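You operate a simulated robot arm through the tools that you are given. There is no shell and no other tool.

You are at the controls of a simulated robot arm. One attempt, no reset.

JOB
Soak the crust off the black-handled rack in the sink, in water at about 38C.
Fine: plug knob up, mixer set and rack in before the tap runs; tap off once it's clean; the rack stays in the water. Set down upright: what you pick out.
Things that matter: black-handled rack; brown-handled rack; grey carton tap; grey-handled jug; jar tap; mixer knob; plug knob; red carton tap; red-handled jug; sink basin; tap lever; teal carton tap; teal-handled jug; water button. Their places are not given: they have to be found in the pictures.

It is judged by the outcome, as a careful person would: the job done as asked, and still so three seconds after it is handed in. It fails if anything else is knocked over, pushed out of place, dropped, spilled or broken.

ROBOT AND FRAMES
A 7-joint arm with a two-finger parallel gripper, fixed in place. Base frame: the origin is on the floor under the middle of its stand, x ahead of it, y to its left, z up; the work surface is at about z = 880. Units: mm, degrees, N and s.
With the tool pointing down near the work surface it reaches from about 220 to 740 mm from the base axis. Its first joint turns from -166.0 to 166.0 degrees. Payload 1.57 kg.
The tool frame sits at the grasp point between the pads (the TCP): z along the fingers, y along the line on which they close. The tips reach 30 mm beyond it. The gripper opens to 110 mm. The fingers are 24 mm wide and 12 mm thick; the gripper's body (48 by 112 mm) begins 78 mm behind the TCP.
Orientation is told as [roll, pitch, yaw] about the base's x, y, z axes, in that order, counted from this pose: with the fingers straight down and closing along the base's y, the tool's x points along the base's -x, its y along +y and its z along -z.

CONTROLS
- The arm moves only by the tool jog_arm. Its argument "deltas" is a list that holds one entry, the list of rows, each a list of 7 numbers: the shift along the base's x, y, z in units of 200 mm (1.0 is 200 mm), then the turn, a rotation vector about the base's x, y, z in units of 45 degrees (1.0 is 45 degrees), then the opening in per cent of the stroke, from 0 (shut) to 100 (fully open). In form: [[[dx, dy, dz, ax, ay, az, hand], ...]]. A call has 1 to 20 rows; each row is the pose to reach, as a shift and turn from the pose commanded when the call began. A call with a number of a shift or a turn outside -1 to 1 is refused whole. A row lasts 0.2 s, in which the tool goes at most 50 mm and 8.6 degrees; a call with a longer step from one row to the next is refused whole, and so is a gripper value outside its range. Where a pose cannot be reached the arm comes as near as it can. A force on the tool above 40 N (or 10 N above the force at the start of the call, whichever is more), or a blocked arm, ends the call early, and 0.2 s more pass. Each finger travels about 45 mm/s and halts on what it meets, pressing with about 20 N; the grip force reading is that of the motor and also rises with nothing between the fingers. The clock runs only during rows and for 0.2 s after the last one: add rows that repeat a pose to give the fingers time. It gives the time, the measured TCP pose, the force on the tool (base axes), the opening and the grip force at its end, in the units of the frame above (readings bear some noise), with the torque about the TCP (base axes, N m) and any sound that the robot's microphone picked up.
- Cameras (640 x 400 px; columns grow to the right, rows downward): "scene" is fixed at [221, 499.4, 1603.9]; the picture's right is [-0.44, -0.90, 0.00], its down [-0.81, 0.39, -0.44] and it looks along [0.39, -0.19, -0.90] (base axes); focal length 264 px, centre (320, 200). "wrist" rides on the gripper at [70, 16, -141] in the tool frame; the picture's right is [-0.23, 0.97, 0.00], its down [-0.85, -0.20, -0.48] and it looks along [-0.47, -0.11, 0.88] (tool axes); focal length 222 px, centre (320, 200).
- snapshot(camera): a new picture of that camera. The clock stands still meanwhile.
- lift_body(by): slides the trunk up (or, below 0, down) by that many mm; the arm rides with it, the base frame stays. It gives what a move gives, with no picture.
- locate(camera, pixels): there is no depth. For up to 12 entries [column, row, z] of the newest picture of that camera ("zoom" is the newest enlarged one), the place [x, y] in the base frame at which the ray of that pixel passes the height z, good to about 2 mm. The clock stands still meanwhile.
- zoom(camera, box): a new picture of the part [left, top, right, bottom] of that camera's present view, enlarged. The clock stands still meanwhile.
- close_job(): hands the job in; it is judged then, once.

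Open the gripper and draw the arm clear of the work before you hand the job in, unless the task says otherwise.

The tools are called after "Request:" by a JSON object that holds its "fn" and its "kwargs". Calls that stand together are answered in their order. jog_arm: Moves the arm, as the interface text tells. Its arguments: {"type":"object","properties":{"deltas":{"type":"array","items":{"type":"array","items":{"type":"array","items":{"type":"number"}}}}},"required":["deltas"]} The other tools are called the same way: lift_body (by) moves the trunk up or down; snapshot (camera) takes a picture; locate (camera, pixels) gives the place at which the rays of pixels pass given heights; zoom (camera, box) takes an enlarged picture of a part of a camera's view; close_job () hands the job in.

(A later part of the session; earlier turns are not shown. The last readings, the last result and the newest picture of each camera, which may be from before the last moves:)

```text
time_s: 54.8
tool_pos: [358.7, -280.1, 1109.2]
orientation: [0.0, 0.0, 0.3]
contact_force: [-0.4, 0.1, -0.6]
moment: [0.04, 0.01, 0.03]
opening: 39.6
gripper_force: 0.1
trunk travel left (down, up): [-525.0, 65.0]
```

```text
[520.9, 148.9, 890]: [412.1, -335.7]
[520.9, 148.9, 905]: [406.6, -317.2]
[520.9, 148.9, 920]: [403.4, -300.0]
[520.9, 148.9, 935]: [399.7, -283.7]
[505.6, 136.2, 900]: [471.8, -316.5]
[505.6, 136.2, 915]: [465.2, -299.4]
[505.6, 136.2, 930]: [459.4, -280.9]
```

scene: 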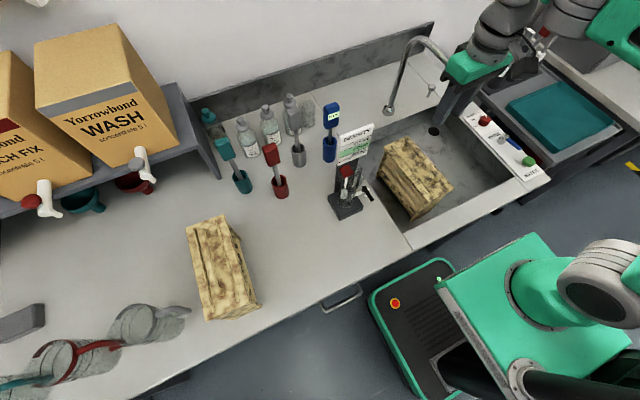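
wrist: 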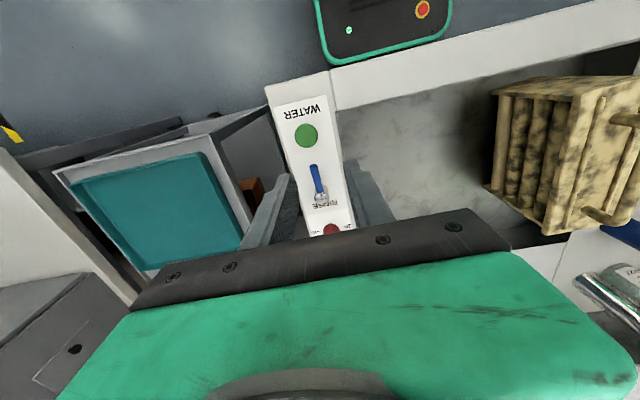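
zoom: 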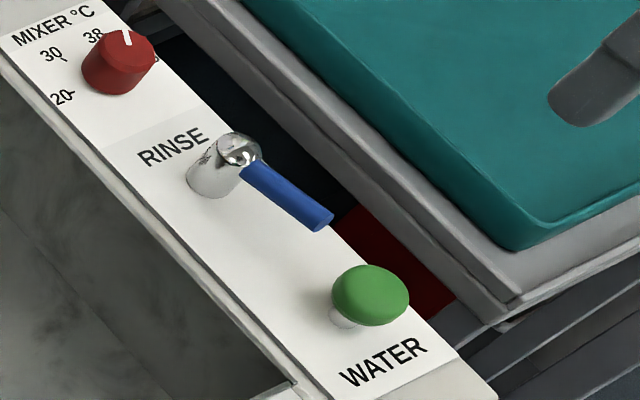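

The lever is a near-horizontal bar from the pivot (465,-302,913) to its end (403,-303,917), pointing toward the robot. I bring the open fingers down astride it near its end at x≈412.

Request:
{"fn": "jog_arm", "kwargs": {"deltas": [[[0.1, -0.05, -0.1, 0, 0, 0, 36], [0.2, -0.1, -0.25, 0, 0, 0, 36], [0.267, -0.115, -0.45, 0, 0, 0, 36], [0.267, -0.115, -0.65, 0, 0, 0, 36], [0.267, -0.115, -0.75, 0, 0, 0, 36]]]}}

Request:
{"fn": "zoom", "kwargs": {"camera": "wrist", "box": [220, 80, 420, 220]}}

Request:
{"fn": "zoom", "kwargs": {"camera": "scene", "box": [470, 90, 570, 180]}}

```text
time_s: 56.0
tool_pos: [412.9, -301.7, 962.1]
orientation: [-0.1, -0.1, 0.2]
contact_force: [-0.1, -0.1, 0.7]
moment: [0.01, -0.02, 0.01]
opening: 39.6
gripper_force: 0.0
trunk travel left (down, up): [-525.0, 65.0]
```

```text
2.86 times, centred on (320, 150) of wrist
```

zoom: 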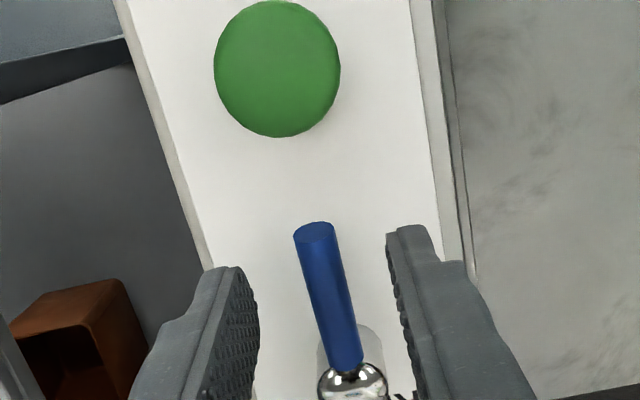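

```text
4.44 times, centred on (520, 135) of scene
```

zoom: 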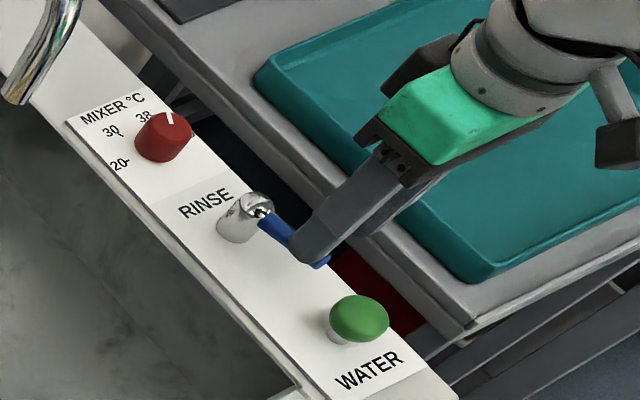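

The bar is centred between the fingers. I go down 42 mm so that the pads flank it.

Request:
{"fn": "jog_arm", "kwargs": {"deltas": [[[0, 0, -0.1, 0, 0, 0, 36], [0, 0, -0.17, 0, 0, 0, 36], [0, 0, -0.205, 0, 0, 0, 36]]]}}

Request:
{"fn": "zoom", "kwargs": {"camera": "wrist", "box": [220, 80, 420, 220]}}

```text
time_s: 56.8
tool_pos: [412.4, -301.5, 920.5]
orientation: [-0.2, -0.1, 0.4]
contact_force: [-0.5, -0.4, 0.8]
moment: [0.0, 0.01, -0.03]
opening: 39.6
gripper_force: 0.1
trunk travel left (down, up): [-525.0, 65.0]
```

```text
2.86 times, centred on (320, 150) of wrist
```

zoom: 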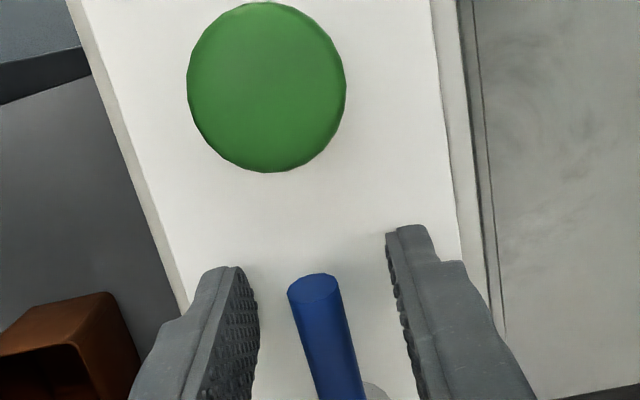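

The fingers flank the bar. I try a gentle push toward the basin (+y) by about 20 mm to see whether the lever swings that way.

Request:
{"fn": "jog_arm", "kwargs": {"deltas": [[[0, 0.03, 0, 0, 0, 0, 36], [0, 0.055, 0, 0, 0, 0, 36], [0, 0.075, 0, 0, 0, 0, 36], [0, 0.09, 0, 0, 0, 0, 36]]]}}

Request:
{"fn": "zoom", "kwargs": {"camera": "wrist", "box": [220, 80, 420, 220]}}

```text
time_s: 57.8
tool_pos: [411.1, -284.3, 920.6]
orientation: [0.0, 0.0, 0.3]
contact_force: [-0.4, -0.8, -0.5]
moment: [-0.01, -0.02, -0.01]
opening: 40.5
gripper_force: 0.1
trunk travel left (down, up): [-525.0, 65.0]
```

```text
2.86 times, centred on (320, 150) of wrist
```

zoom: 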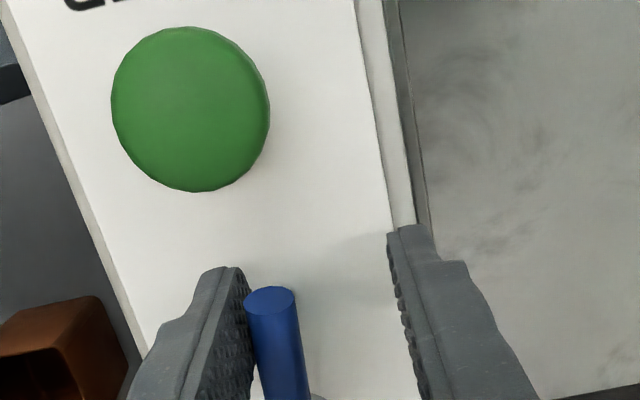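

The low-y finger has just met the bar; I push a few mm more and watch force and angle.

Request:
{"fn": "jog_arm", "kwargs": {"deltas": [[[0, 0.02, 0, 0, 0, 0, 36], [0, 0.04, 0, 0, 0, 0, 36]]]}}

Request:
{"fn": "zoom", "kwargs": {"camera": "wrist", "box": [220, 80, 420, 220]}}

Request:
{"fn": "zoom", "kwargs": {"camera": "scene", "box": [470, 90, 570, 180]}}

```text
time_s: 58.4
tool_pos: [410.8, -276.1, 919.4]
orientation: [-0.1, 0.0, 0.4]
contact_force: [-0.8, -0.6, 0.4]
moment: [0.0, 0.0, -0.01]
opening: 40.3
gripper_force: 0.0
trunk travel left (down, up): [-525.0, 65.0]
```

```text
2.86 times, centred on (320, 150) of wrist
```

zoom: 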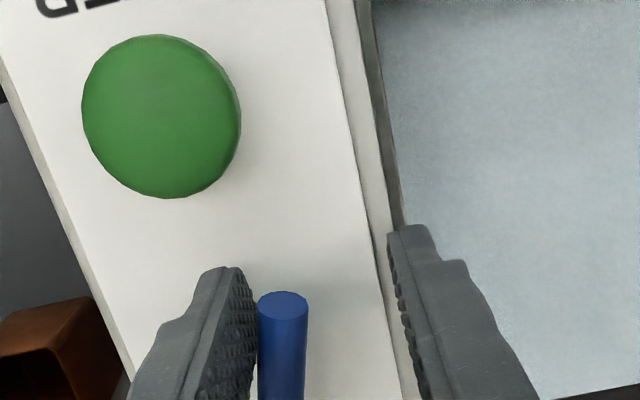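

```text
4.44 times, centred on (520, 135) of scene
```

zoom: 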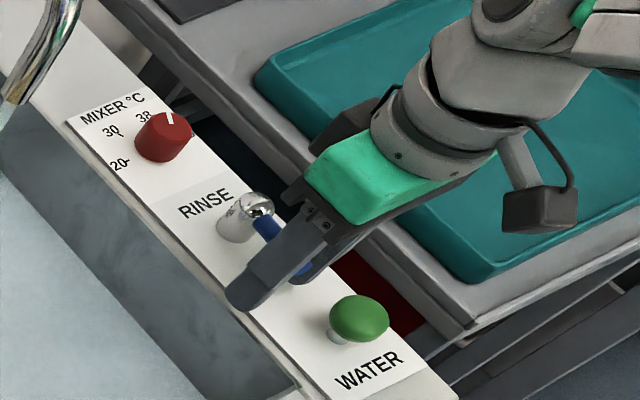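

Water is running: the basin shows a water surface. I check the scene and the tap spout now.

Request:
{"fn": "snapshot", "kwargs": {"camera": "scene"}}

Request:
{"fn": "zoom", "kwargs": {"camera": "scene", "box": [350, 60, 530, 240]}}

```text
taken
```

scene: 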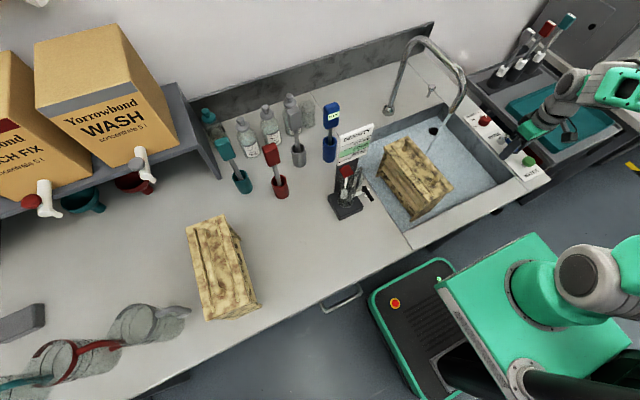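

```text
2.22 times, centred on (440, 150) of scene
```

zoom: 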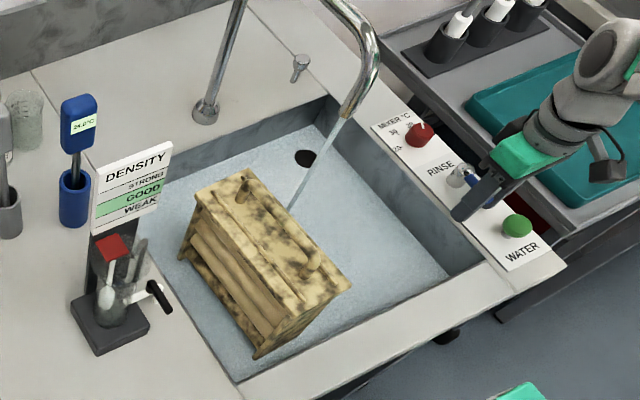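

The stream falls beside the rack and the basin is filling. I hold the pose for about a second and watch the level and the crust.

Request:
{"fn": "jog_arm", "kwargs": {"deltas": [[[0, 0, 0, 0, 0, 0, 36], [0, 0, 0, 0, 0, 0, 36], [0, 0, 0, 0, 0, 0, 36], [0, 0, 0, 0, 0, 0, 36]]]}}

Request:
{"fn": "zoom", "kwargs": {"camera": "scene", "box": [350, 60, 530, 240]}}

```text
time_s: 59.4
tool_pos: [412.1, -276.8, 920.7]
orientation: [0.0, -0.1, 0.3]
contact_force: [-0.1, -0.8, -0.3]
moment: [0.0, -0.01, 0.02]
opening: 39.6
gripper_force: 0.1
trunk travel left (down, up): [-525.0, 65.0]
```

```text
2.22 times, centred on (440, 150) of scene
```

zoom: 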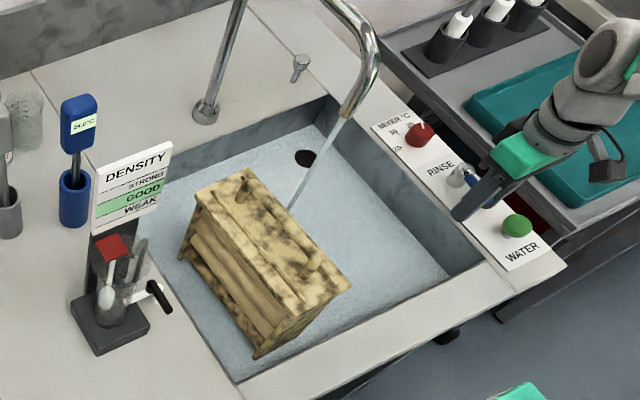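

The level rises slowly. I wait about 4 s more and compare.

Request:
{"fn": "jog_arm", "kwargs": {"deltas": [[[0, 0, 0, 0, 0, 0, 36], [0, 0, 0, 0, 0, 0, 36], [0, 0, 0, 0, 0, 0, 36], [0, 0, 0, 0, 0, 0, 36], [0, 0, 0, 0, 0, 0, 36], [0, 0, 0, 0, 0, 0, 36], [0, 0, 0, 0, 0, 0, 36], [0, 0, 0, 0, 0, 0, 36], [0, 0, 0, 0, 0, 0, 36], [0, 0, 0, 0, 0, 0, 36], [0, 0, 0, 0, 0, 0, 36], [0, 0, 0, 0, 0, 0, 36], [0, 0, 0, 0, 0, 0, 36], [0, 0, 0, 0, 0, 0, 36], [0, 0, 0, 0, 0, 0, 36], [0, 0, 0, 0, 0, 0, 36], [0, 0, 0, 0, 0, 0, 36], [0, 0, 0, 0, 0, 0, 36], [0, 0, 0, 0, 0, 0, 36], [0, 0, 0, 0, 0, 0, 36]]]}}

Request:
{"fn": "zoom", "kwargs": {"camera": "scene", "box": [350, 60, 530, 240]}}

```text
time_s: 63.6
tool_pos: [412.2, -276.4, 920.2]
orientation: [-0.1, 0.0, 0.2]
contact_force: [0.0, 0.3, 0.5]
moment: [0.02, 0.02, 0.02]
opening: 39.7
gripper_force: 0.1
trunk travel left (down, up): [-525.0, 65.0]
```

```text
2.22 times, centred on (440, 150) of scene
```

zoom: 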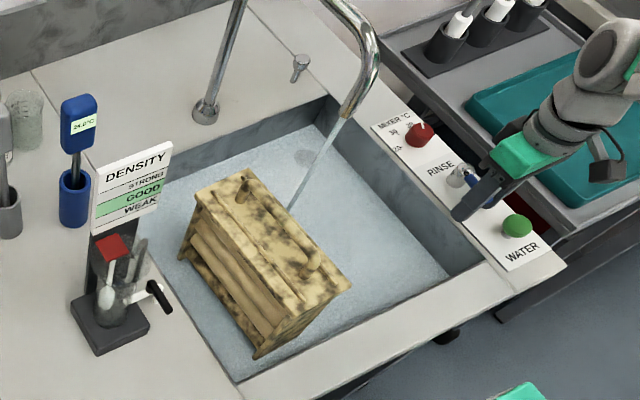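

The drain is fading under deeper water; flow is small at ~13° of lever. I push the lever somewhat further (about 30°) to fill faster, staying ready to close.

Request:
{"fn": "jog_arm", "kwargs": {"deltas": [[[0.02, 0.03, 0, 0, 0, 0, 36], [0.04, 0.06, 0, 0, 0, 0, 36], [0.05, 0.075, 0, 0, 0, 0, 36]]]}}

Request:
{"fn": "zoom", "kwargs": {"camera": "scene", "box": [350, 60, 530, 240]}}

Request:
{"fn": "zoom", "kwargs": {"camera": "wrist", "box": [220, 80, 420, 220]}}

```text
time_s: 64.4
tool_pos: [422.3, -261.2, 920.2]
orientation: [0.0, 0.0, 0.3]
contact_force: [-0.6, -1.3, 0.0]
moment: [-0.04, 0.0, 0.03]
opening: 39.8
gripper_force: 0.6
trunk travel left (down, up): [-525.0, 65.0]
```

```text
2.22 times, centred on (440, 150) of scene
```

zoom: 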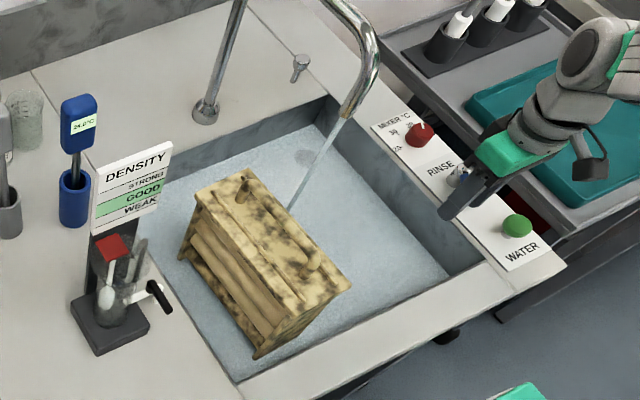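

```text
2.86 times, centred on (320, 150) of wrist
```

zoom: 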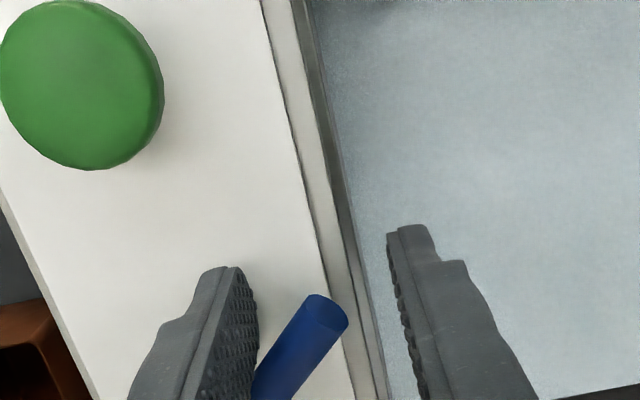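

The lever is now around 35°. I wait 2 s and look.

Request:
{"fn": "jog_arm", "kwargs": {"deltas": [[[0, 0, 0, 0, 0, 0, 36], [0, 0, 0, 0, 0, 0, 36], [0, 0, 0, 0, 0, 0, 36], [0, 0, 0, 0, 0, 0, 36], [0, 0, 0, 0, 0, 0, 36], [0, 0, 0, 0, 0, 0, 36], [0, 0, 0, 0, 0, 0, 36], [0, 0, 0, 0, 0, 0, 36], [0, 0, 0, 0, 0, 0, 36], [0, 0, 0, 0, 0, 0, 36]]]}}

Request:
{"fn": "zoom", "kwargs": {"camera": "scene", "box": [350, 60, 530, 240]}}

```text
time_s: 66.6
tool_pos: [421.6, -260.9, 919.6]
orientation: [0.0, 0.1, 0.3]
contact_force: [0.3, 0.6, -0.3]
moment: [0.02, 0.0, 0.02]
opening: 39.8
gripper_force: 0.0
trunk travel left (down, up): [-525.0, 65.0]
```

```text
2.22 times, centred on (440, 150) of scene
```

zoom: 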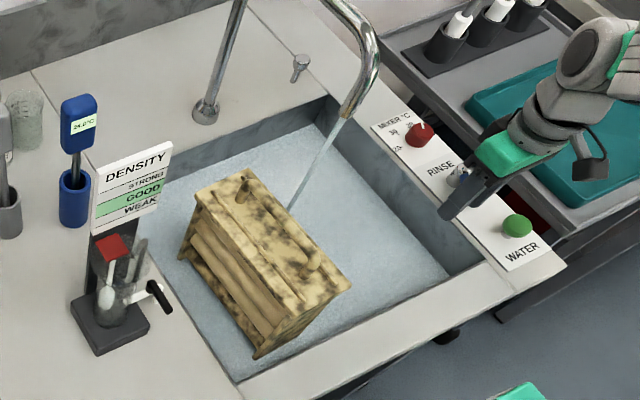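

The drain is no longer visible and the level rises. I wait 4 s more.

Request:
{"fn": "jog_arm", "kwargs": {"deltas": [[[0, 0, 0, 0, 0, 0, 36], [0, 0, 0, 0, 0, 0, 36], [0, 0, 0, 0, 0, 0, 36], [0, 0, 0, 0, 0, 0, 36], [0, 0, 0, 0, 0, 0, 36], [0, 0, 0, 0, 0, 0, 36], [0, 0, 0, 0, 0, 0, 36], [0, 0, 0, 0, 0, 0, 36], [0, 0, 0, 0, 0, 0, 36], [0, 0, 0, 0, 0, 0, 36], [0, 0, 0, 0, 0, 0, 36], [0, 0, 0, 0, 0, 0, 36], [0, 0, 0, 0, 0, 0, 36], [0, 0, 0, 0, 0, 0, 36], [0, 0, 0, 0, 0, 0, 36], [0, 0, 0, 0, 0, 0, 36], [0, 0, 0, 0, 0, 0, 36], [0, 0, 0, 0, 0, 0, 36], [0, 0, 0, 0, 0, 0, 36]]]}}

Request:
{"fn": "zoom", "kwargs": {"camera": "scene", "box": [350, 60, 530, 240]}}

```text
time_s: 70.6
tool_pos: [421.3, -261.6, 921.1]
orientation: [-0.1, -0.1, 0.3]
contact_force: [0.0, 0.7, -0.3]
moment: [0.03, 0.01, -0.05]
opening: 39.3
gripper_force: 0.0
trunk travel left (down, up): [-525.0, 65.0]
```

```text
2.22 times, centred on (440, 150) of scene
```

zoom: 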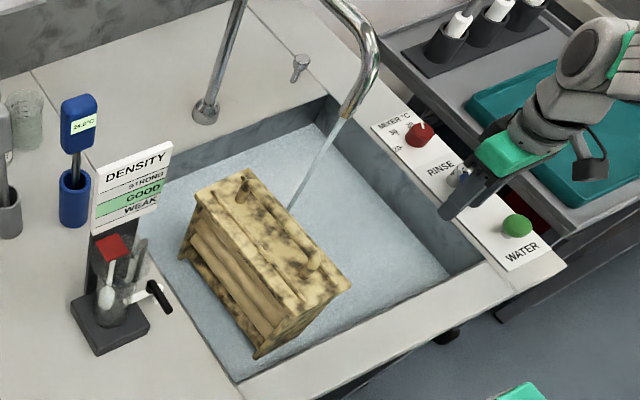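

I zoom in on the back-right basin corner to measure the water line over time.

Request:
{"fn": "zoom", "kwargs": {"camera": "scene", "box": [400, 90, 480, 150]}}

Request:
{"fn": "zoom", "kwargs": {"camera": "scene", "box": [380, 130, 460, 230]}}

```text
6.67 times, centred on (440, 120) of scene
```

zoom: 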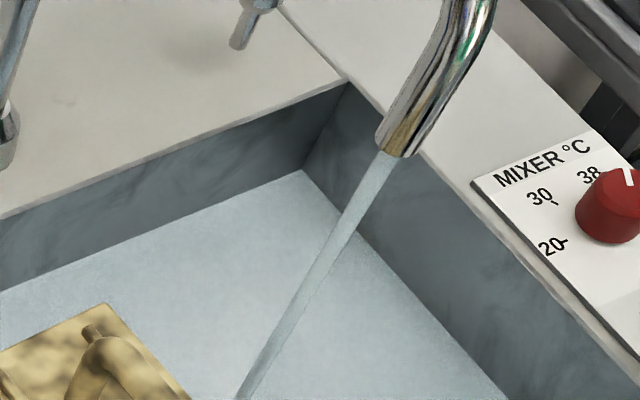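

```text
4.00 times, centred on (420, 180) of scene
```

zoom: 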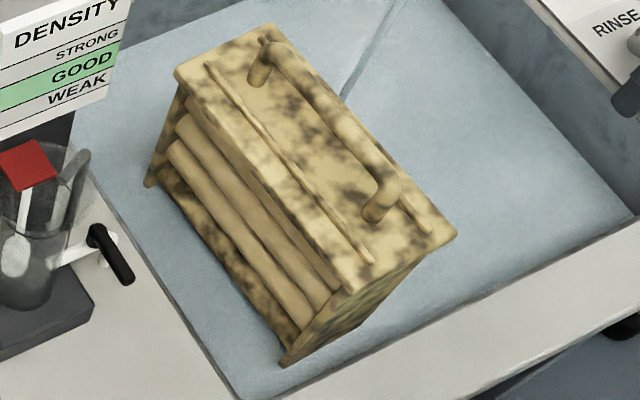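

Request:
{"fn": "locate", "kwargs": {"camera": "scene", "pixels": [[437.5, 115.5, 800], [437.5, 115.5, 810], [437.5, 115.5, 820], [437.5, 115.5, 830], [444.2, 102.3, 880]]}}

Request:
{"fn": "jog_arm", "kwargs": {"deltas": [[[0, 0, 0, 0, 0, 0, 36], [0, 0, 0, 0, 0, 0, 36], [0, 0, 0, 0, 0, 0, 36], [0, 0, 0, 0, 0, 0, 36], [0, 0, 0, 0, 0, 0, 36], [0, 0, 0, 0, 0, 0, 36], [0, 0, 0, 0, 0, 0, 36], [0, 0, 0, 0, 0, 0, 36], [0, 0, 0, 0, 0, 0, 36], [0, 0, 0, 0, 0, 0, 36], [0, 0, 0, 0, 0, 0, 36], [0, 0, 0, 0, 0, 0, 36], [0, 0, 0, 0, 0, 0, 36], [0, 0, 0, 0, 0, 0, 36], [0, 0, 0, 0, 0, 0, 36], [0, 0, 0, 0, 0, 0, 36], [0, 0, 0, 0, 0, 0, 36], [0, 0, 0, 0, 0, 0, 36], [0, 0, 0, 0, 0, 0, 36]]]}}

Request:
{"fn": "zoom", "kwargs": {"camera": "scene", "box": [400, 90, 480, 150]}}

Request:
{"fn": "zoom", "kwargs": {"camera": "scene", "box": [380, 130, 460, 230]}}

```text
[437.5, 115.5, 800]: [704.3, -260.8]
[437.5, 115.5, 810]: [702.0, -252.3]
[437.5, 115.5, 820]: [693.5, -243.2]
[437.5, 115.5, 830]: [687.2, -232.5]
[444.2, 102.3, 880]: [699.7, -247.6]
```

```text
time_s: 74.6
tool_pos: [421.1, -262.1, 920.4]
orientation: [0.0, 0.0, 0.3]
contact_force: [-0.2, 1.0, -0.3]
moment: [0.02, 0.0, -0.02]
opening: 39.9
gripper_force: 0.1
trunk travel left (down, up): [-525.0, 65.0]
```

```text
6.67 times, centred on (440, 120) of scene
```

zoom: 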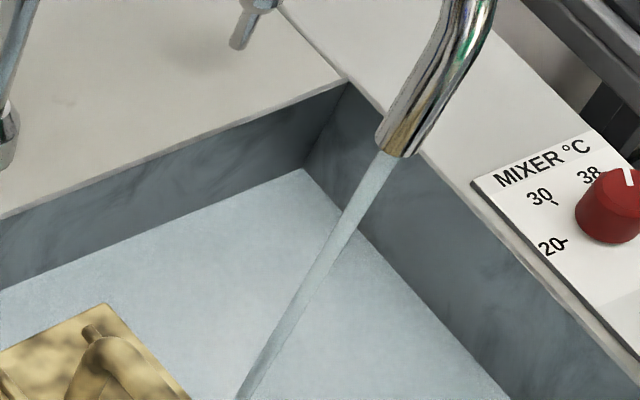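

```text
4.00 times, centred on (420, 180) of scene
```

zoom: 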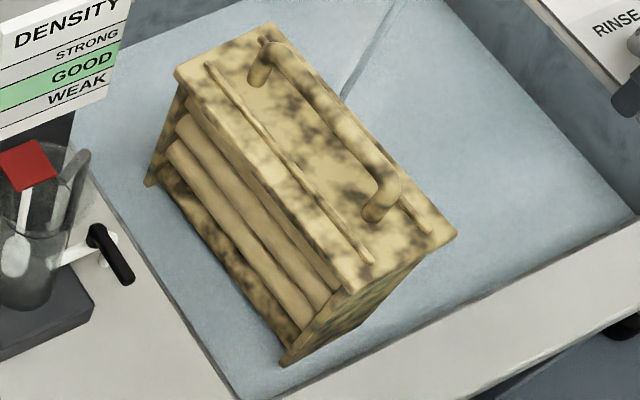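

The level climbs slowly (≈0.3 mm/s). I open the lever further: first I turn the gripper to −42° so its fingers align with the swung bar.

Request:
{"fn": "jog_arm", "kwargs": {"deltas": [[[0.007, -0.007, 0, 0, 0, -0.187, 36], [0.014, -0.014, 0, 0, 0, -0.373, 36], [0.021, -0.02, 0, 0, 0, -0.56, 36], [0.028, -0.027, 0, 0, 0, -0.747, 36], [0.036, -0.034, 0, 0, 0, -0.933, 32]]]}}

Request:
{"fn": "zoom", "kwargs": {"camera": "wrist", "box": [220, 80, 420, 220]}}

Request:
{"fn": "zoom", "kwargs": {"camera": "scene", "box": [400, 90, 480, 150]}}

```text
time_s: 75.8
tool_pos: [428.5, -269.3, 919.8]
orientation: [0.0, 0.1, -41.8]
contact_force: [-0.9, -0.6, 0.4]
moment: [0.0, 0.02, -0.02]
opening: 35.2
gripper_force: 0.0
trunk travel left (down, up): [-525.0, 65.0]
```

```text
2.86 times, centred on (320, 150) of wrist
```

zoom: 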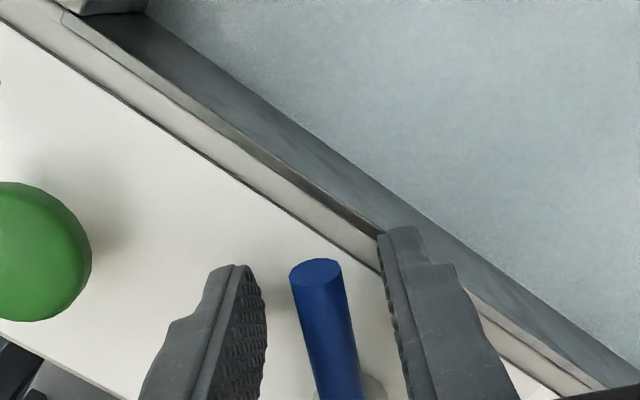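

```text
6.67 times, centred on (440, 120) of scene
```

zoom: 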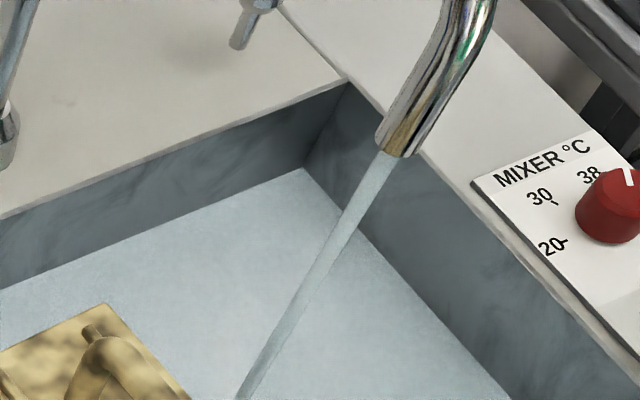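

The bar is centred between the fingers at about 42°. I swing it further round its pivot to about 74°, turning the gripper along.

Request:
{"fn": "jog_arm", "kwargs": {"deltas": [[[0, 0, 0, 0, 0, 0, 22], [0.049, 0.037, 0, 0, 0, -0.178, 22], [0.079, 0.053, 0, 0, 0, -0.356, 22], [0.11, 0.066, 0, 0, 0, -0.533, 22], [0.143, 0.073, 0, 0, 0, -0.711, 22]]]}}

Request:
{"fn": "zoom", "kwargs": {"camera": "wrist", "box": [220, 80, 420, 220]}}

Request:
{"fn": "zoom", "kwargs": {"camera": "scene", "box": [350, 60, 530, 240]}}

```text
time_s: 77.0
tool_pos: [457.9, -252.9, 919.8]
orientation: [0.0, -0.1, -73.9]
contact_force: [-0.9, -0.1, 0.1]
moment: [0.02, 0.0, 0.0]
opening: 25.2
gripper_force: 0.6
trunk travel left (down, up): [-525.0, 65.0]
```

```text
2.86 times, centred on (320, 150) of wrist
```

zoom: 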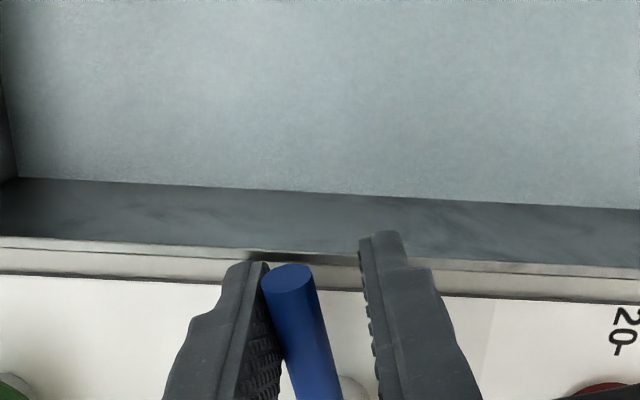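

```text
2.22 times, centred on (440, 150) of scene
```

zoom: 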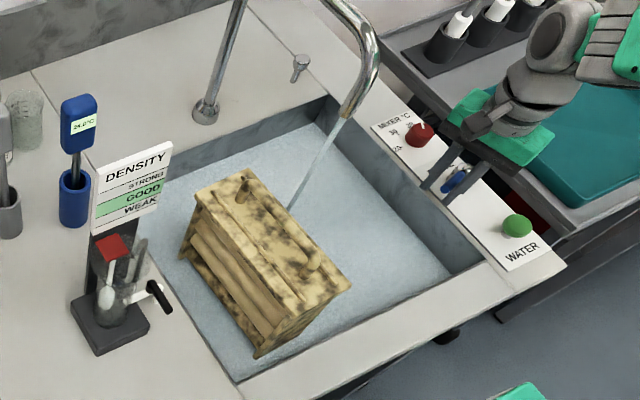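

The lever is at about 70°. I wait 4 s and compare the water line again.

Request:
{"fn": "jog_arm", "kwargs": {"deltas": [[[0, 0, 0, 0, 0, 0, 22], [0, 0, 0, 0, 0, 0, 22], [0, 0, 0, 0, 0, 0, 22], [0, 0, 0, 0, 0, 0, 22], [0, 0, 0, 0, 0, 0, 22], [0, 0, 0, 0, 0, 0, 22], [0, 0, 0, 0, 0, 0, 22], [0, 0, 0, 0, 0, 0, 22], [0, 0, 0, 0, 0, 0, 22], [0, 0, 0, 0, 0, 0, 22], [0, 0, 0, 0, 0, 0, 22], [0, 0, 0, 0, 0, 0, 22], [0, 0, 0, 0, 0, 0, 22], [0, 0, 0, 0, 0, 0, 22], [0, 0, 0, 0, 0, 0, 22], [0, 0, 0, 0, 0, 0, 22], [0, 0, 0, 0, 0, 0, 22], [0, 0, 0, 0, 0, 0, 22], [0, 0, 0, 0, 0, 0, 22], [0, 0, 0, 0, 0, 0, 22]]]}}

Request:
{"fn": "zoom", "kwargs": {"camera": "scene", "box": [400, 90, 480, 150]}}

Request:
{"fn": "zoom", "kwargs": {"camera": "scene", "box": [380, 130, 460, 230]}}

```text
time_s: 81.2
tool_pos: [458.2, -253.5, 919.7]
orientation: [0.0, 0.0, -73.8]
contact_force: [-0.7, 1.2, 0.3]
moment: [-0.03, 0.03, 0.0]
opening: 24.1
gripper_force: 0.0
trunk travel left (down, up): [-525.0, 65.0]
```

```text
6.67 times, centred on (440, 120) of scene
```

zoom: 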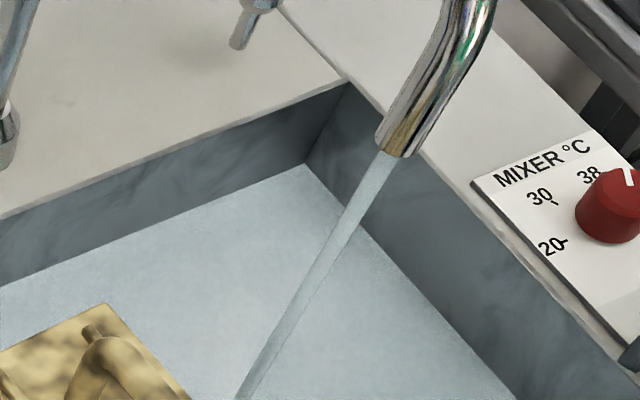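

```text
4.00 times, centred on (420, 180) of scene
```

zoom: 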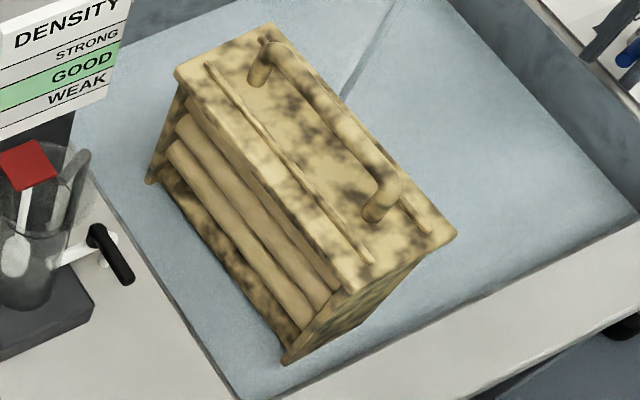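

The level rises faster now (~0.65 mm/s), at about z≈825. I keep waiting, checking every few seconds.

Request:
{"fn": "jog_arm", "kwargs": {"deltas": [[[0, 0, 0, 0, 0, 0, 22], [0, 0, 0, 0, 0, 0, 22], [0, 0, 0, 0, 0, 0, 22], [0, 0, 0, 0, 0, 0, 22], [0, 0, 0, 0, 0, 0, 22], [0, 0, 0, 0, 0, 0, 22], [0, 0, 0, 0, 0, 0, 22], [0, 0, 0, 0, 0, 0, 22], [0, 0, 0, 0, 0, 0, 22], [0, 0, 0, 0, 0, 0, 22], [0, 0, 0, 0, 0, 0, 22], [0, 0, 0, 0, 0, 0, 22], [0, 0, 0, 0, 0, 0, 22], [0, 0, 0, 0, 0, 0, 22], [0, 0, 0, 0, 0, 0, 22], [0, 0, 0, 0, 0, 0, 22], [0, 0, 0, 0, 0, 0, 22], [0, 0, 0, 0, 0, 0, 22], [0, 0, 0, 0, 0, 0, 22], [0, 0, 0, 0, 0, 0, 22]]]}}

Request:
{"fn": "jog_arm", "kwargs": {"deltas": [[[0, 0, 0, 0, 0, 0, 22], [0, 0, 0, 0, 0, 0, 22], [0, 0, 0, 0, 0, 0, 22], [0, 0, 0, 0, 0, 0, 22], [0, 0, 0, 0, 0, 0, 22], [0, 0, 0, 0, 0, 0, 22], [0, 0, 0, 0, 0, 0, 22], [0, 0, 0, 0, 0, 0, 22], [0, 0, 0, 0, 0, 0, 22], [0, 0, 0, 0, 0, 0, 22], [0, 0, 0, 0, 0, 0, 22], [0, 0, 0, 0, 0, 0, 22], [0, 0, 0, 0, 0, 0, 22], [0, 0, 0, 0, 0, 0, 22], [0, 0, 0, 0, 0, 0, 22]]]}}

Request:
{"fn": "zoom", "kwargs": {"camera": "scene", "box": [400, 90, 480, 150]}}

Request:
{"fn": "zoom", "kwargs": {"camera": "scene", "box": [380, 130, 460, 230]}}

```text
time_s: 85.4
tool_pos: [459.2, -253.9, 919.5]
orientation: [0.0, 0.1, -73.7]
contact_force: [-0.3, -0.7, 0.0]
moment: [-0.02, -0.04, 0.01]
opening: 24.2
gripper_force: 0.1
trunk travel left (down, up): [-525.0, 65.0]
```

```text
time_s: 88.6
tool_pos: [457.3, -252.8, 919.6]
orientation: [0.0, 0.0, -73.7]
contact_force: [-0.2, -0.1, -0.1]
moment: [0.0, -0.01, -0.01]
opening: 24.3
gripper_force: 0.1
trunk travel left (down, up): [-525.0, 65.0]
```

```text
6.67 times, centred on (440, 120) of scene
```

zoom: 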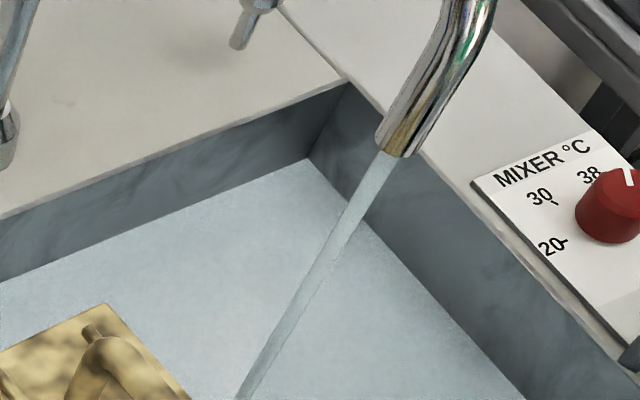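

```text
4.00 times, centred on (420, 180) of scene
```

zoom: 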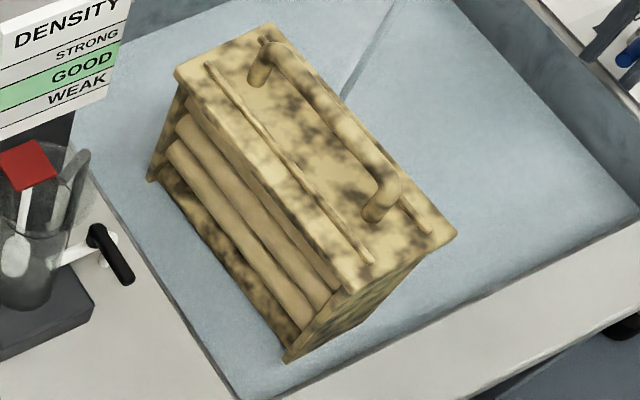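

Level now ≈829. I continue waiting in steps.

Request:
{"fn": "jog_arm", "kwargs": {"deltas": [[[0, 0, 0, 0, 0, 0, 22], [0, 0, 0, 0, 0, 0, 22], [0, 0, 0, 0, 0, 0, 22], [0, 0, 0, 0, 0, 0, 22], [0, 0, 0, 0, 0, 0, 22], [0, 0, 0, 0, 0, 0, 22], [0, 0, 0, 0, 0, 0, 22], [0, 0, 0, 0, 0, 0, 22], [0, 0, 0, 0, 0, 0, 22], [0, 0, 0, 0, 0, 0, 22], [0, 0, 0, 0, 0, 0, 22], [0, 0, 0, 0, 0, 0, 22], [0, 0, 0, 0, 0, 0, 22], [0, 0, 0, 0, 0, 0, 22], [0, 0, 0, 0, 0, 0, 22], [0, 0, 0, 0, 0, 0, 22], [0, 0, 0, 0, 0, 0, 22], [0, 0, 0, 0, 0, 0, 22], [0, 0, 0, 0, 0, 0, 22], [0, 0, 0, 0, 0, 0, 22]]]}}

Request:
{"fn": "jog_arm", "kwargs": {"deltas": [[[0, 0, 0, 0, 0, 0, 22], [0, 0, 0, 0, 0, 0, 22], [0, 0, 0, 0, 0, 0, 22], [0, 0, 0, 0, 0, 0, 22], [0, 0, 0, 0, 0, 0, 22], [0, 0, 0, 0, 0, 0, 22], [0, 0, 0, 0, 0, 0, 22], [0, 0, 0, 0, 0, 0, 22], [0, 0, 0, 0, 0, 0, 22], [0, 0, 0, 0, 0, 0, 22], [0, 0, 0, 0, 0, 0, 22], [0, 0, 0, 0, 0, 0, 22], [0, 0, 0, 0, 0, 0, 22], [0, 0, 0, 0, 0, 0, 22], [0, 0, 0, 0, 0, 0, 22], [0, 0, 0, 0, 0, 0, 22], [0, 0, 0, 0, 0, 0, 22], [0, 0, 0, 0, 0, 0, 22], [0, 0, 0, 0, 0, 0, 22], [0, 0, 0, 0, 0, 0, 22]]]}}

Request:
{"fn": "zoom", "kwargs": {"camera": "scene", "box": [400, 90, 480, 150]}}

Request:
{"fn": "zoom", "kwargs": {"camera": "scene", "box": [380, 130, 460, 230]}}

```text
time_s: 92.8
tool_pos: [457.2, -253.1, 918.5]
orientation: [-0.1, 0.1, -73.7]
contact_force: [-0.2, -0.5, -0.2]
moment: [0.0, -0.01, 0.03]
opening: 24.4
gripper_force: 0.0
trunk travel left (down, up): [-525.0, 65.0]
```

```text
time_s: 97.0
tool_pos: [457.8, -253.3, 919.4]
orientation: [0.0, 0.0, -73.7]
contact_force: [1.3, -1.1, 0.1]
moment: [-0.03, -0.02, 0.02]
opening: 24.2
gripper_force: 0.1
trunk travel left (down, up): [-525.0, 65.0]
```

```text
6.67 times, centred on (440, 120) of scene
```

zoom: 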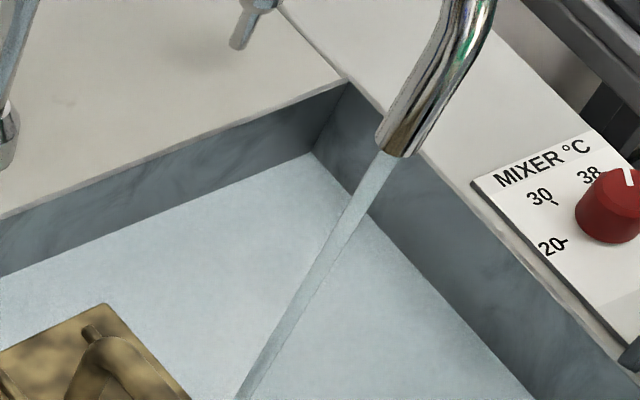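

```text
4.00 times, centred on (420, 180) of scene
```

zoom: 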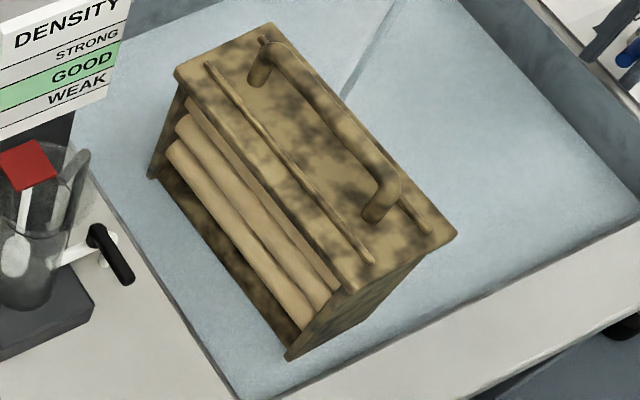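

The crust is dissolving: the rack's plates are darkening. I keep checking at short intervals (level ≈833, well below the rim).

Request:
{"fn": "jog_arm", "kwargs": {"deltas": [[[0, 0, 0, 0, 0, 0, 22], [0, 0, 0, 0, 0, 0, 22], [0, 0, 0, 0, 0, 0, 22], [0, 0, 0, 0, 0, 0, 22], [0, 0, 0, 0, 0, 0, 22], [0, 0, 0, 0, 0, 0, 22], [0, 0, 0, 0, 0, 0, 22], [0, 0, 0, 0, 0, 0, 22], [0, 0, 0, 0, 0, 0, 22], [0, 0, 0, 0, 0, 0, 22], [0, 0, 0, 0, 0, 0, 22], [0, 0, 0, 0, 0, 0, 22]]]}}

Request:
{"fn": "zoom", "kwargs": {"camera": "scene", "box": [350, 90, 500, 230]}}

```text
time_s: 99.6
tool_pos: [457.4, -253.4, 918.8]
orientation: [0.0, 0.1, -73.8]
contact_force: [-0.2, 0.1, 0.5]
moment: [-0.03, 0.0, -0.01]
opening: 24.0
gripper_force: 0.1
trunk travel left (down, up): [-525.0, 65.0]
```

```text
2.86 times, centred on (425, 160) of scene
```

zoom: 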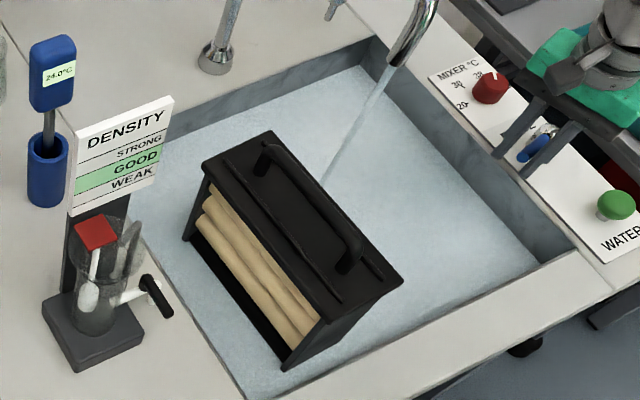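

The rack's plates and handle are now black and clean; the side slats still look tan. I zoom in closely to judge whether crust remains.

Request:
{"fn": "zoom", "kwargs": {"camera": "scene", "box": [385, 130, 455, 220]}}

Request:
{"fn": "zoom", "kwargs": {"camera": "scene", "box": [170, 200, 280, 330]}}

```text
4.44 times, centred on (420, 175) of scene
```

zoom: 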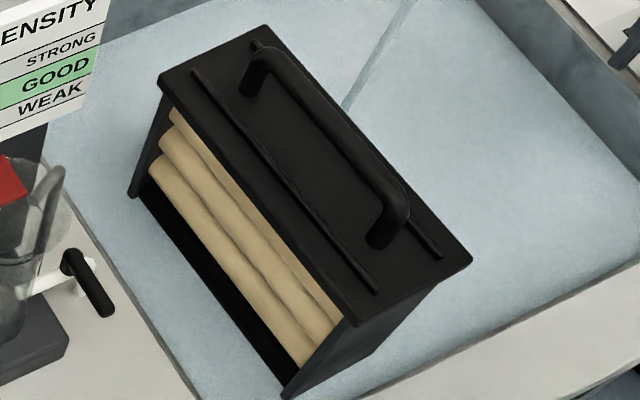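

```text
3.08 times, centred on (225, 265) of scene
```

zoom: 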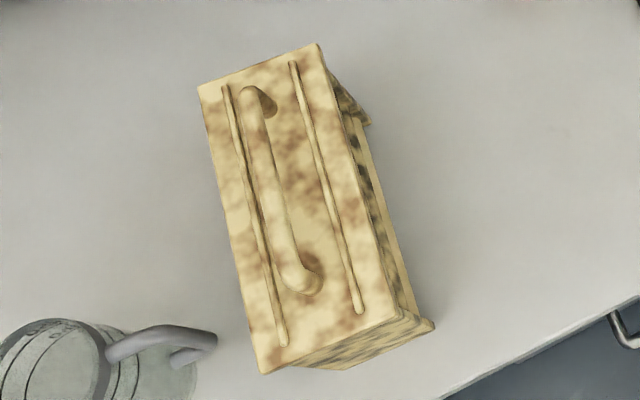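

The plates and handle are clean, but three tan strips remain on the side. I wait 2 s more to see whether they change, the level being safe.

Request:
{"fn": "jog_arm", "kwargs": {"deltas": [[[0, 0, 0, 0, 0, 0, 22], [0, 0, 0, 0, 0, 0, 22], [0, 0, 0, 0, 0, 0, 22], [0, 0, 0, 0, 0, 0, 22], [0, 0, 0, 0, 0, 0, 22], [0, 0, 0, 0, 0, 0, 22], [0, 0, 0, 0, 0, 0, 22], [0, 0, 0, 0, 0, 0, 22]]]}}

Request:
{"fn": "zoom", "kwargs": {"camera": "scene", "box": [385, 130, 455, 220]}}

Request:
{"fn": "zoom", "kwargs": {"camera": "scene", "box": [400, 90, 480, 150]}}

```text
time_s: 101.4
tool_pos: [457.8, -253.1, 919.6]
orientation: [0.1, 0.0, -73.6]
contact_force: [-0.1, 0.1, 0.5]
moment: [-0.03, 0.0, -0.01]
opening: 24.0
gripper_force: 0.0
trunk travel left (down, up): [-525.0, 65.0]
```

```text
4.44 times, centred on (420, 175) of scene
```

zoom: 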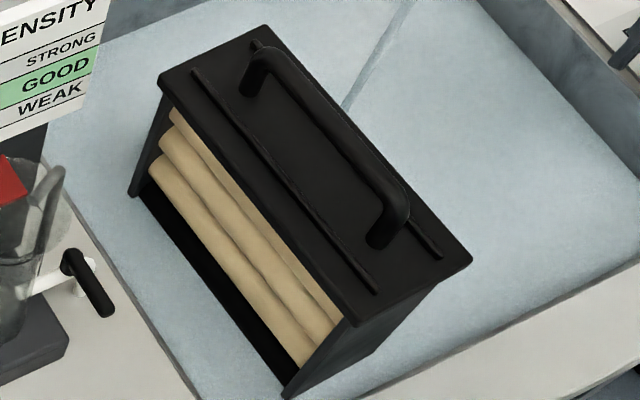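

```text
6.67 times, centred on (440, 120) of scene
```

zoom: 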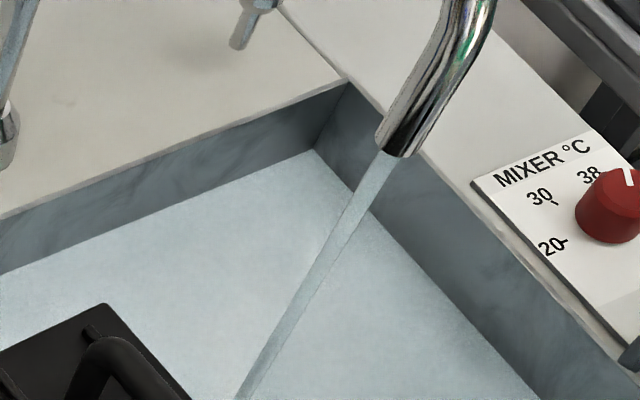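

The strips stay unchanged, being the rack's own tan colour; all crust is gone. I shut the tap by swinging the lever back to its original direction.

Request:
{"fn": "jog_arm", "kwargs": {"deltas": [[[-0.0865, -0.036, 0, 0, 0, 0.173, 22], [-0.1145, -0.0555, 0, 0, 0, 0.351, 22], [-0.1395, -0.078, 0, 0, 0, 0.529, 22], [-0.161, -0.1045, 0, 0, 0, 0.707, 22], [-0.1785, -0.1335, 0, 0, 0, 0.884, 22]]]}}

Request:
{"fn": "jog_arm", "kwargs": {"deltas": [[[-0.0135, -0.0305, 0, 0, 0, 0.178, 22], [-0.022, -0.063, 0, 0, 0, 0.356, 22], [-0.027, -0.096, 0, 0, 0, 0.533, 22], [-0.0265, -0.13, 0, 0, 0, 0.711, 22], [-0.0265, -0.1435, 0, 0, 0, 0.756, 22]]]}}

Request:
{"fn": "zoom", "kwargs": {"camera": "scene", "box": [400, 60, 560, 200]}}

Request:
{"fn": "zoom", "kwargs": {"camera": "wrist", "box": [220, 80, 420, 220]}}

```text
time_s: 102.6
tool_pos: [421.4, -280.6, 921.1]
orientation: [0.0, 0.0, -33.6]
contact_force: [-0.7, 0.6, 0.6]
moment: [0.05, 0.0, 0.0]
opening: 25.0
gripper_force: 0.2
trunk travel left (down, up): [-525.0, 65.0]
```

```text
time_s: 103.8
tool_pos: [416.4, -309.1, 920.1]
orientation: [0.0, 0.0, 0.2]
contact_force: [2.0, 3.1, -0.7]
moment: [0.0, 0.0, -0.06]
opening: 27.0
gripper_force: 2.3
trunk travel left (down, up): [-525.0, 65.0]
```

```text
2.86 times, centred on (480, 130) of scene
```

zoom: 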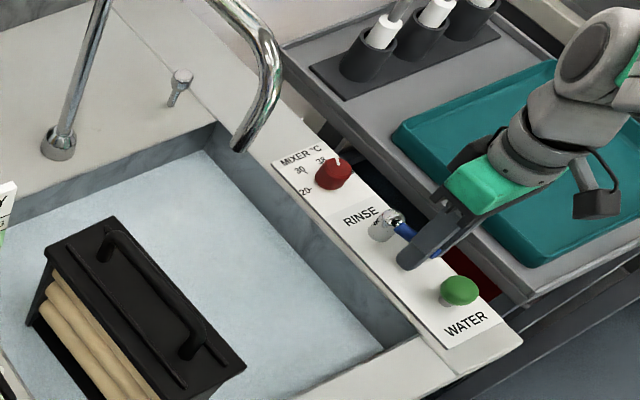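

```text
2.86 times, centred on (320, 150) of wrist
```

zoom: 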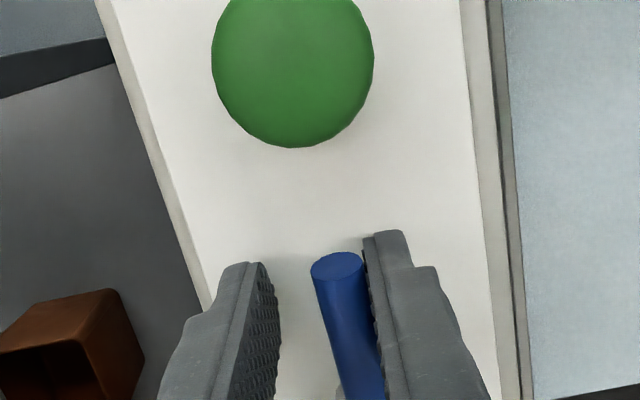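

The stream has stopped and the lever is back at its stop. I centre the gripper off the bar, rise and draw clear.

Request:
{"fn": "jog_arm", "kwargs": {"deltas": [[[0, 0.02, 0, 0, 0, 0, 30], [0, 0.03, 0, 0, 0, 0, 36], [0, 0.03, 0.1, 0, 0, 0, 36], [0, 0.03, 0.3, 0, 0, 0, 36], [0, 0.03, 0.5, 0, 0, 0, 36], [0, 0.03, 0.7, 0, 0, 0, 36], [-0.1, 0.1, 0.9, 0, 0, 0, 36], [-0.25, 0.2, 1.0, 0, 0, 0, 36]]]}}

Request:
{"fn": "snapshot", "kwargs": {"camera": "wrist"}}

Request:
{"fn": "snapshot", "kwargs": {"camera": "scene"}}

Request:
{"fn": "zoom", "kwargs": {"camera": "scene", "box": [350, 70, 560, 240]}}

```text
time_s: 105.6
tool_pos: [366.6, -267.7, 1118.7]
orientation: [0.0, 0.0, 0.2]
contact_force: [-0.5, 0.9, 0.3]
moment: [-0.02, 0.01, -0.02]
opening: 39.8
gripper_force: 0.1
trunk travel left (down, up): [-525.0, 65.0]
```

```text
taken
```

wrist: 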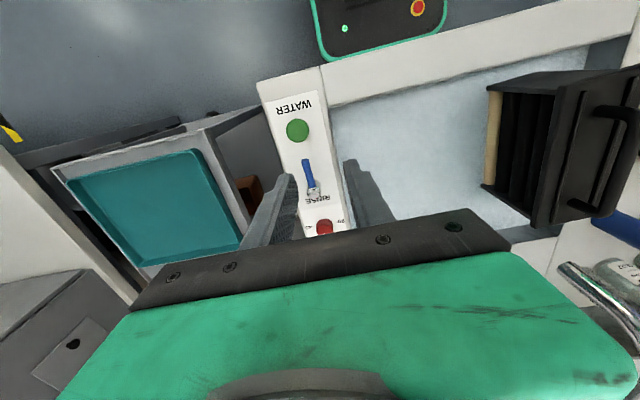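

```text
taken
```

scene: 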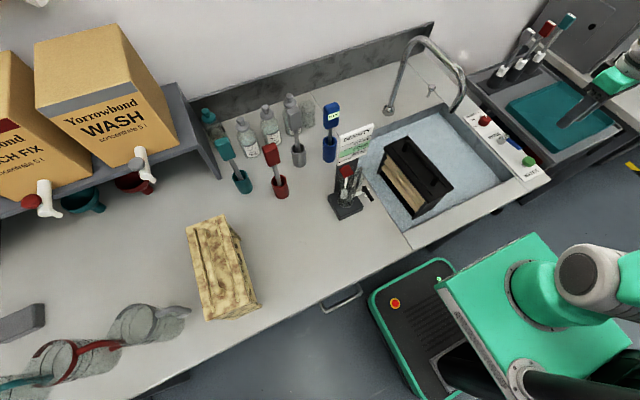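

```text
2.35 times, centred on (455, 155) of scene
```

zoom: 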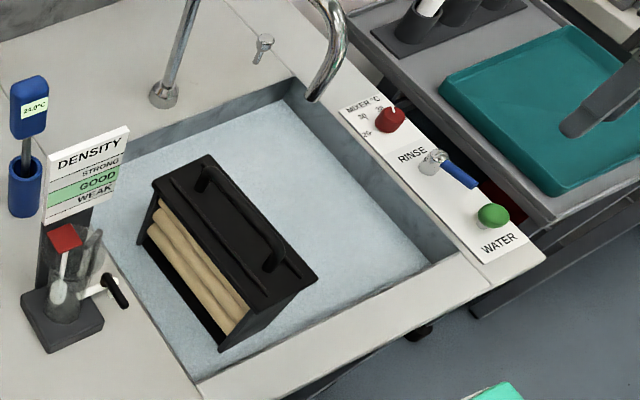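

The tap is off, the knob up, the pointer at 38. I zoom in on the rack from the wrist camera to confirm it is fully clean.

Request:
{"fn": "zoom", "kwargs": {"camera": "wrist", "box": [470, 50, 640, 250]}}

Request:
{"fn": "zoom", "kwargs": {"camera": "scene", "box": [480, 100, 550, 180]}}

```text
2.00 times, centred on (555, 150) of wrist
```

zoom: 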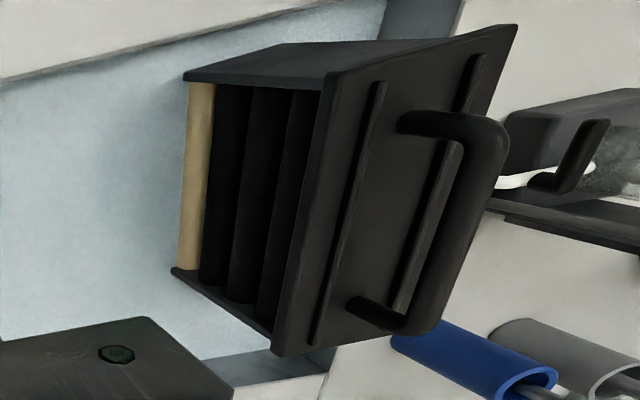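

```text
5.00 times, centred on (515, 140) of scene
```

zoom: 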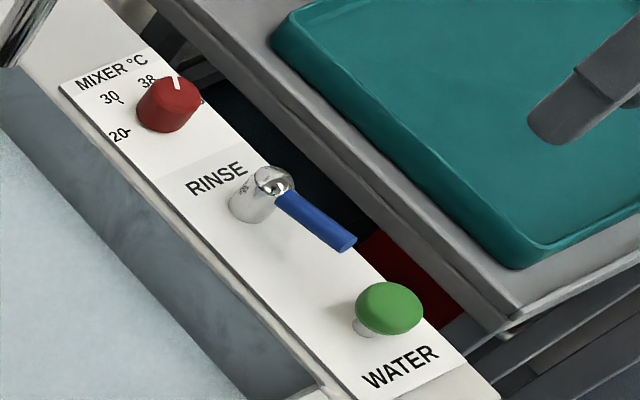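

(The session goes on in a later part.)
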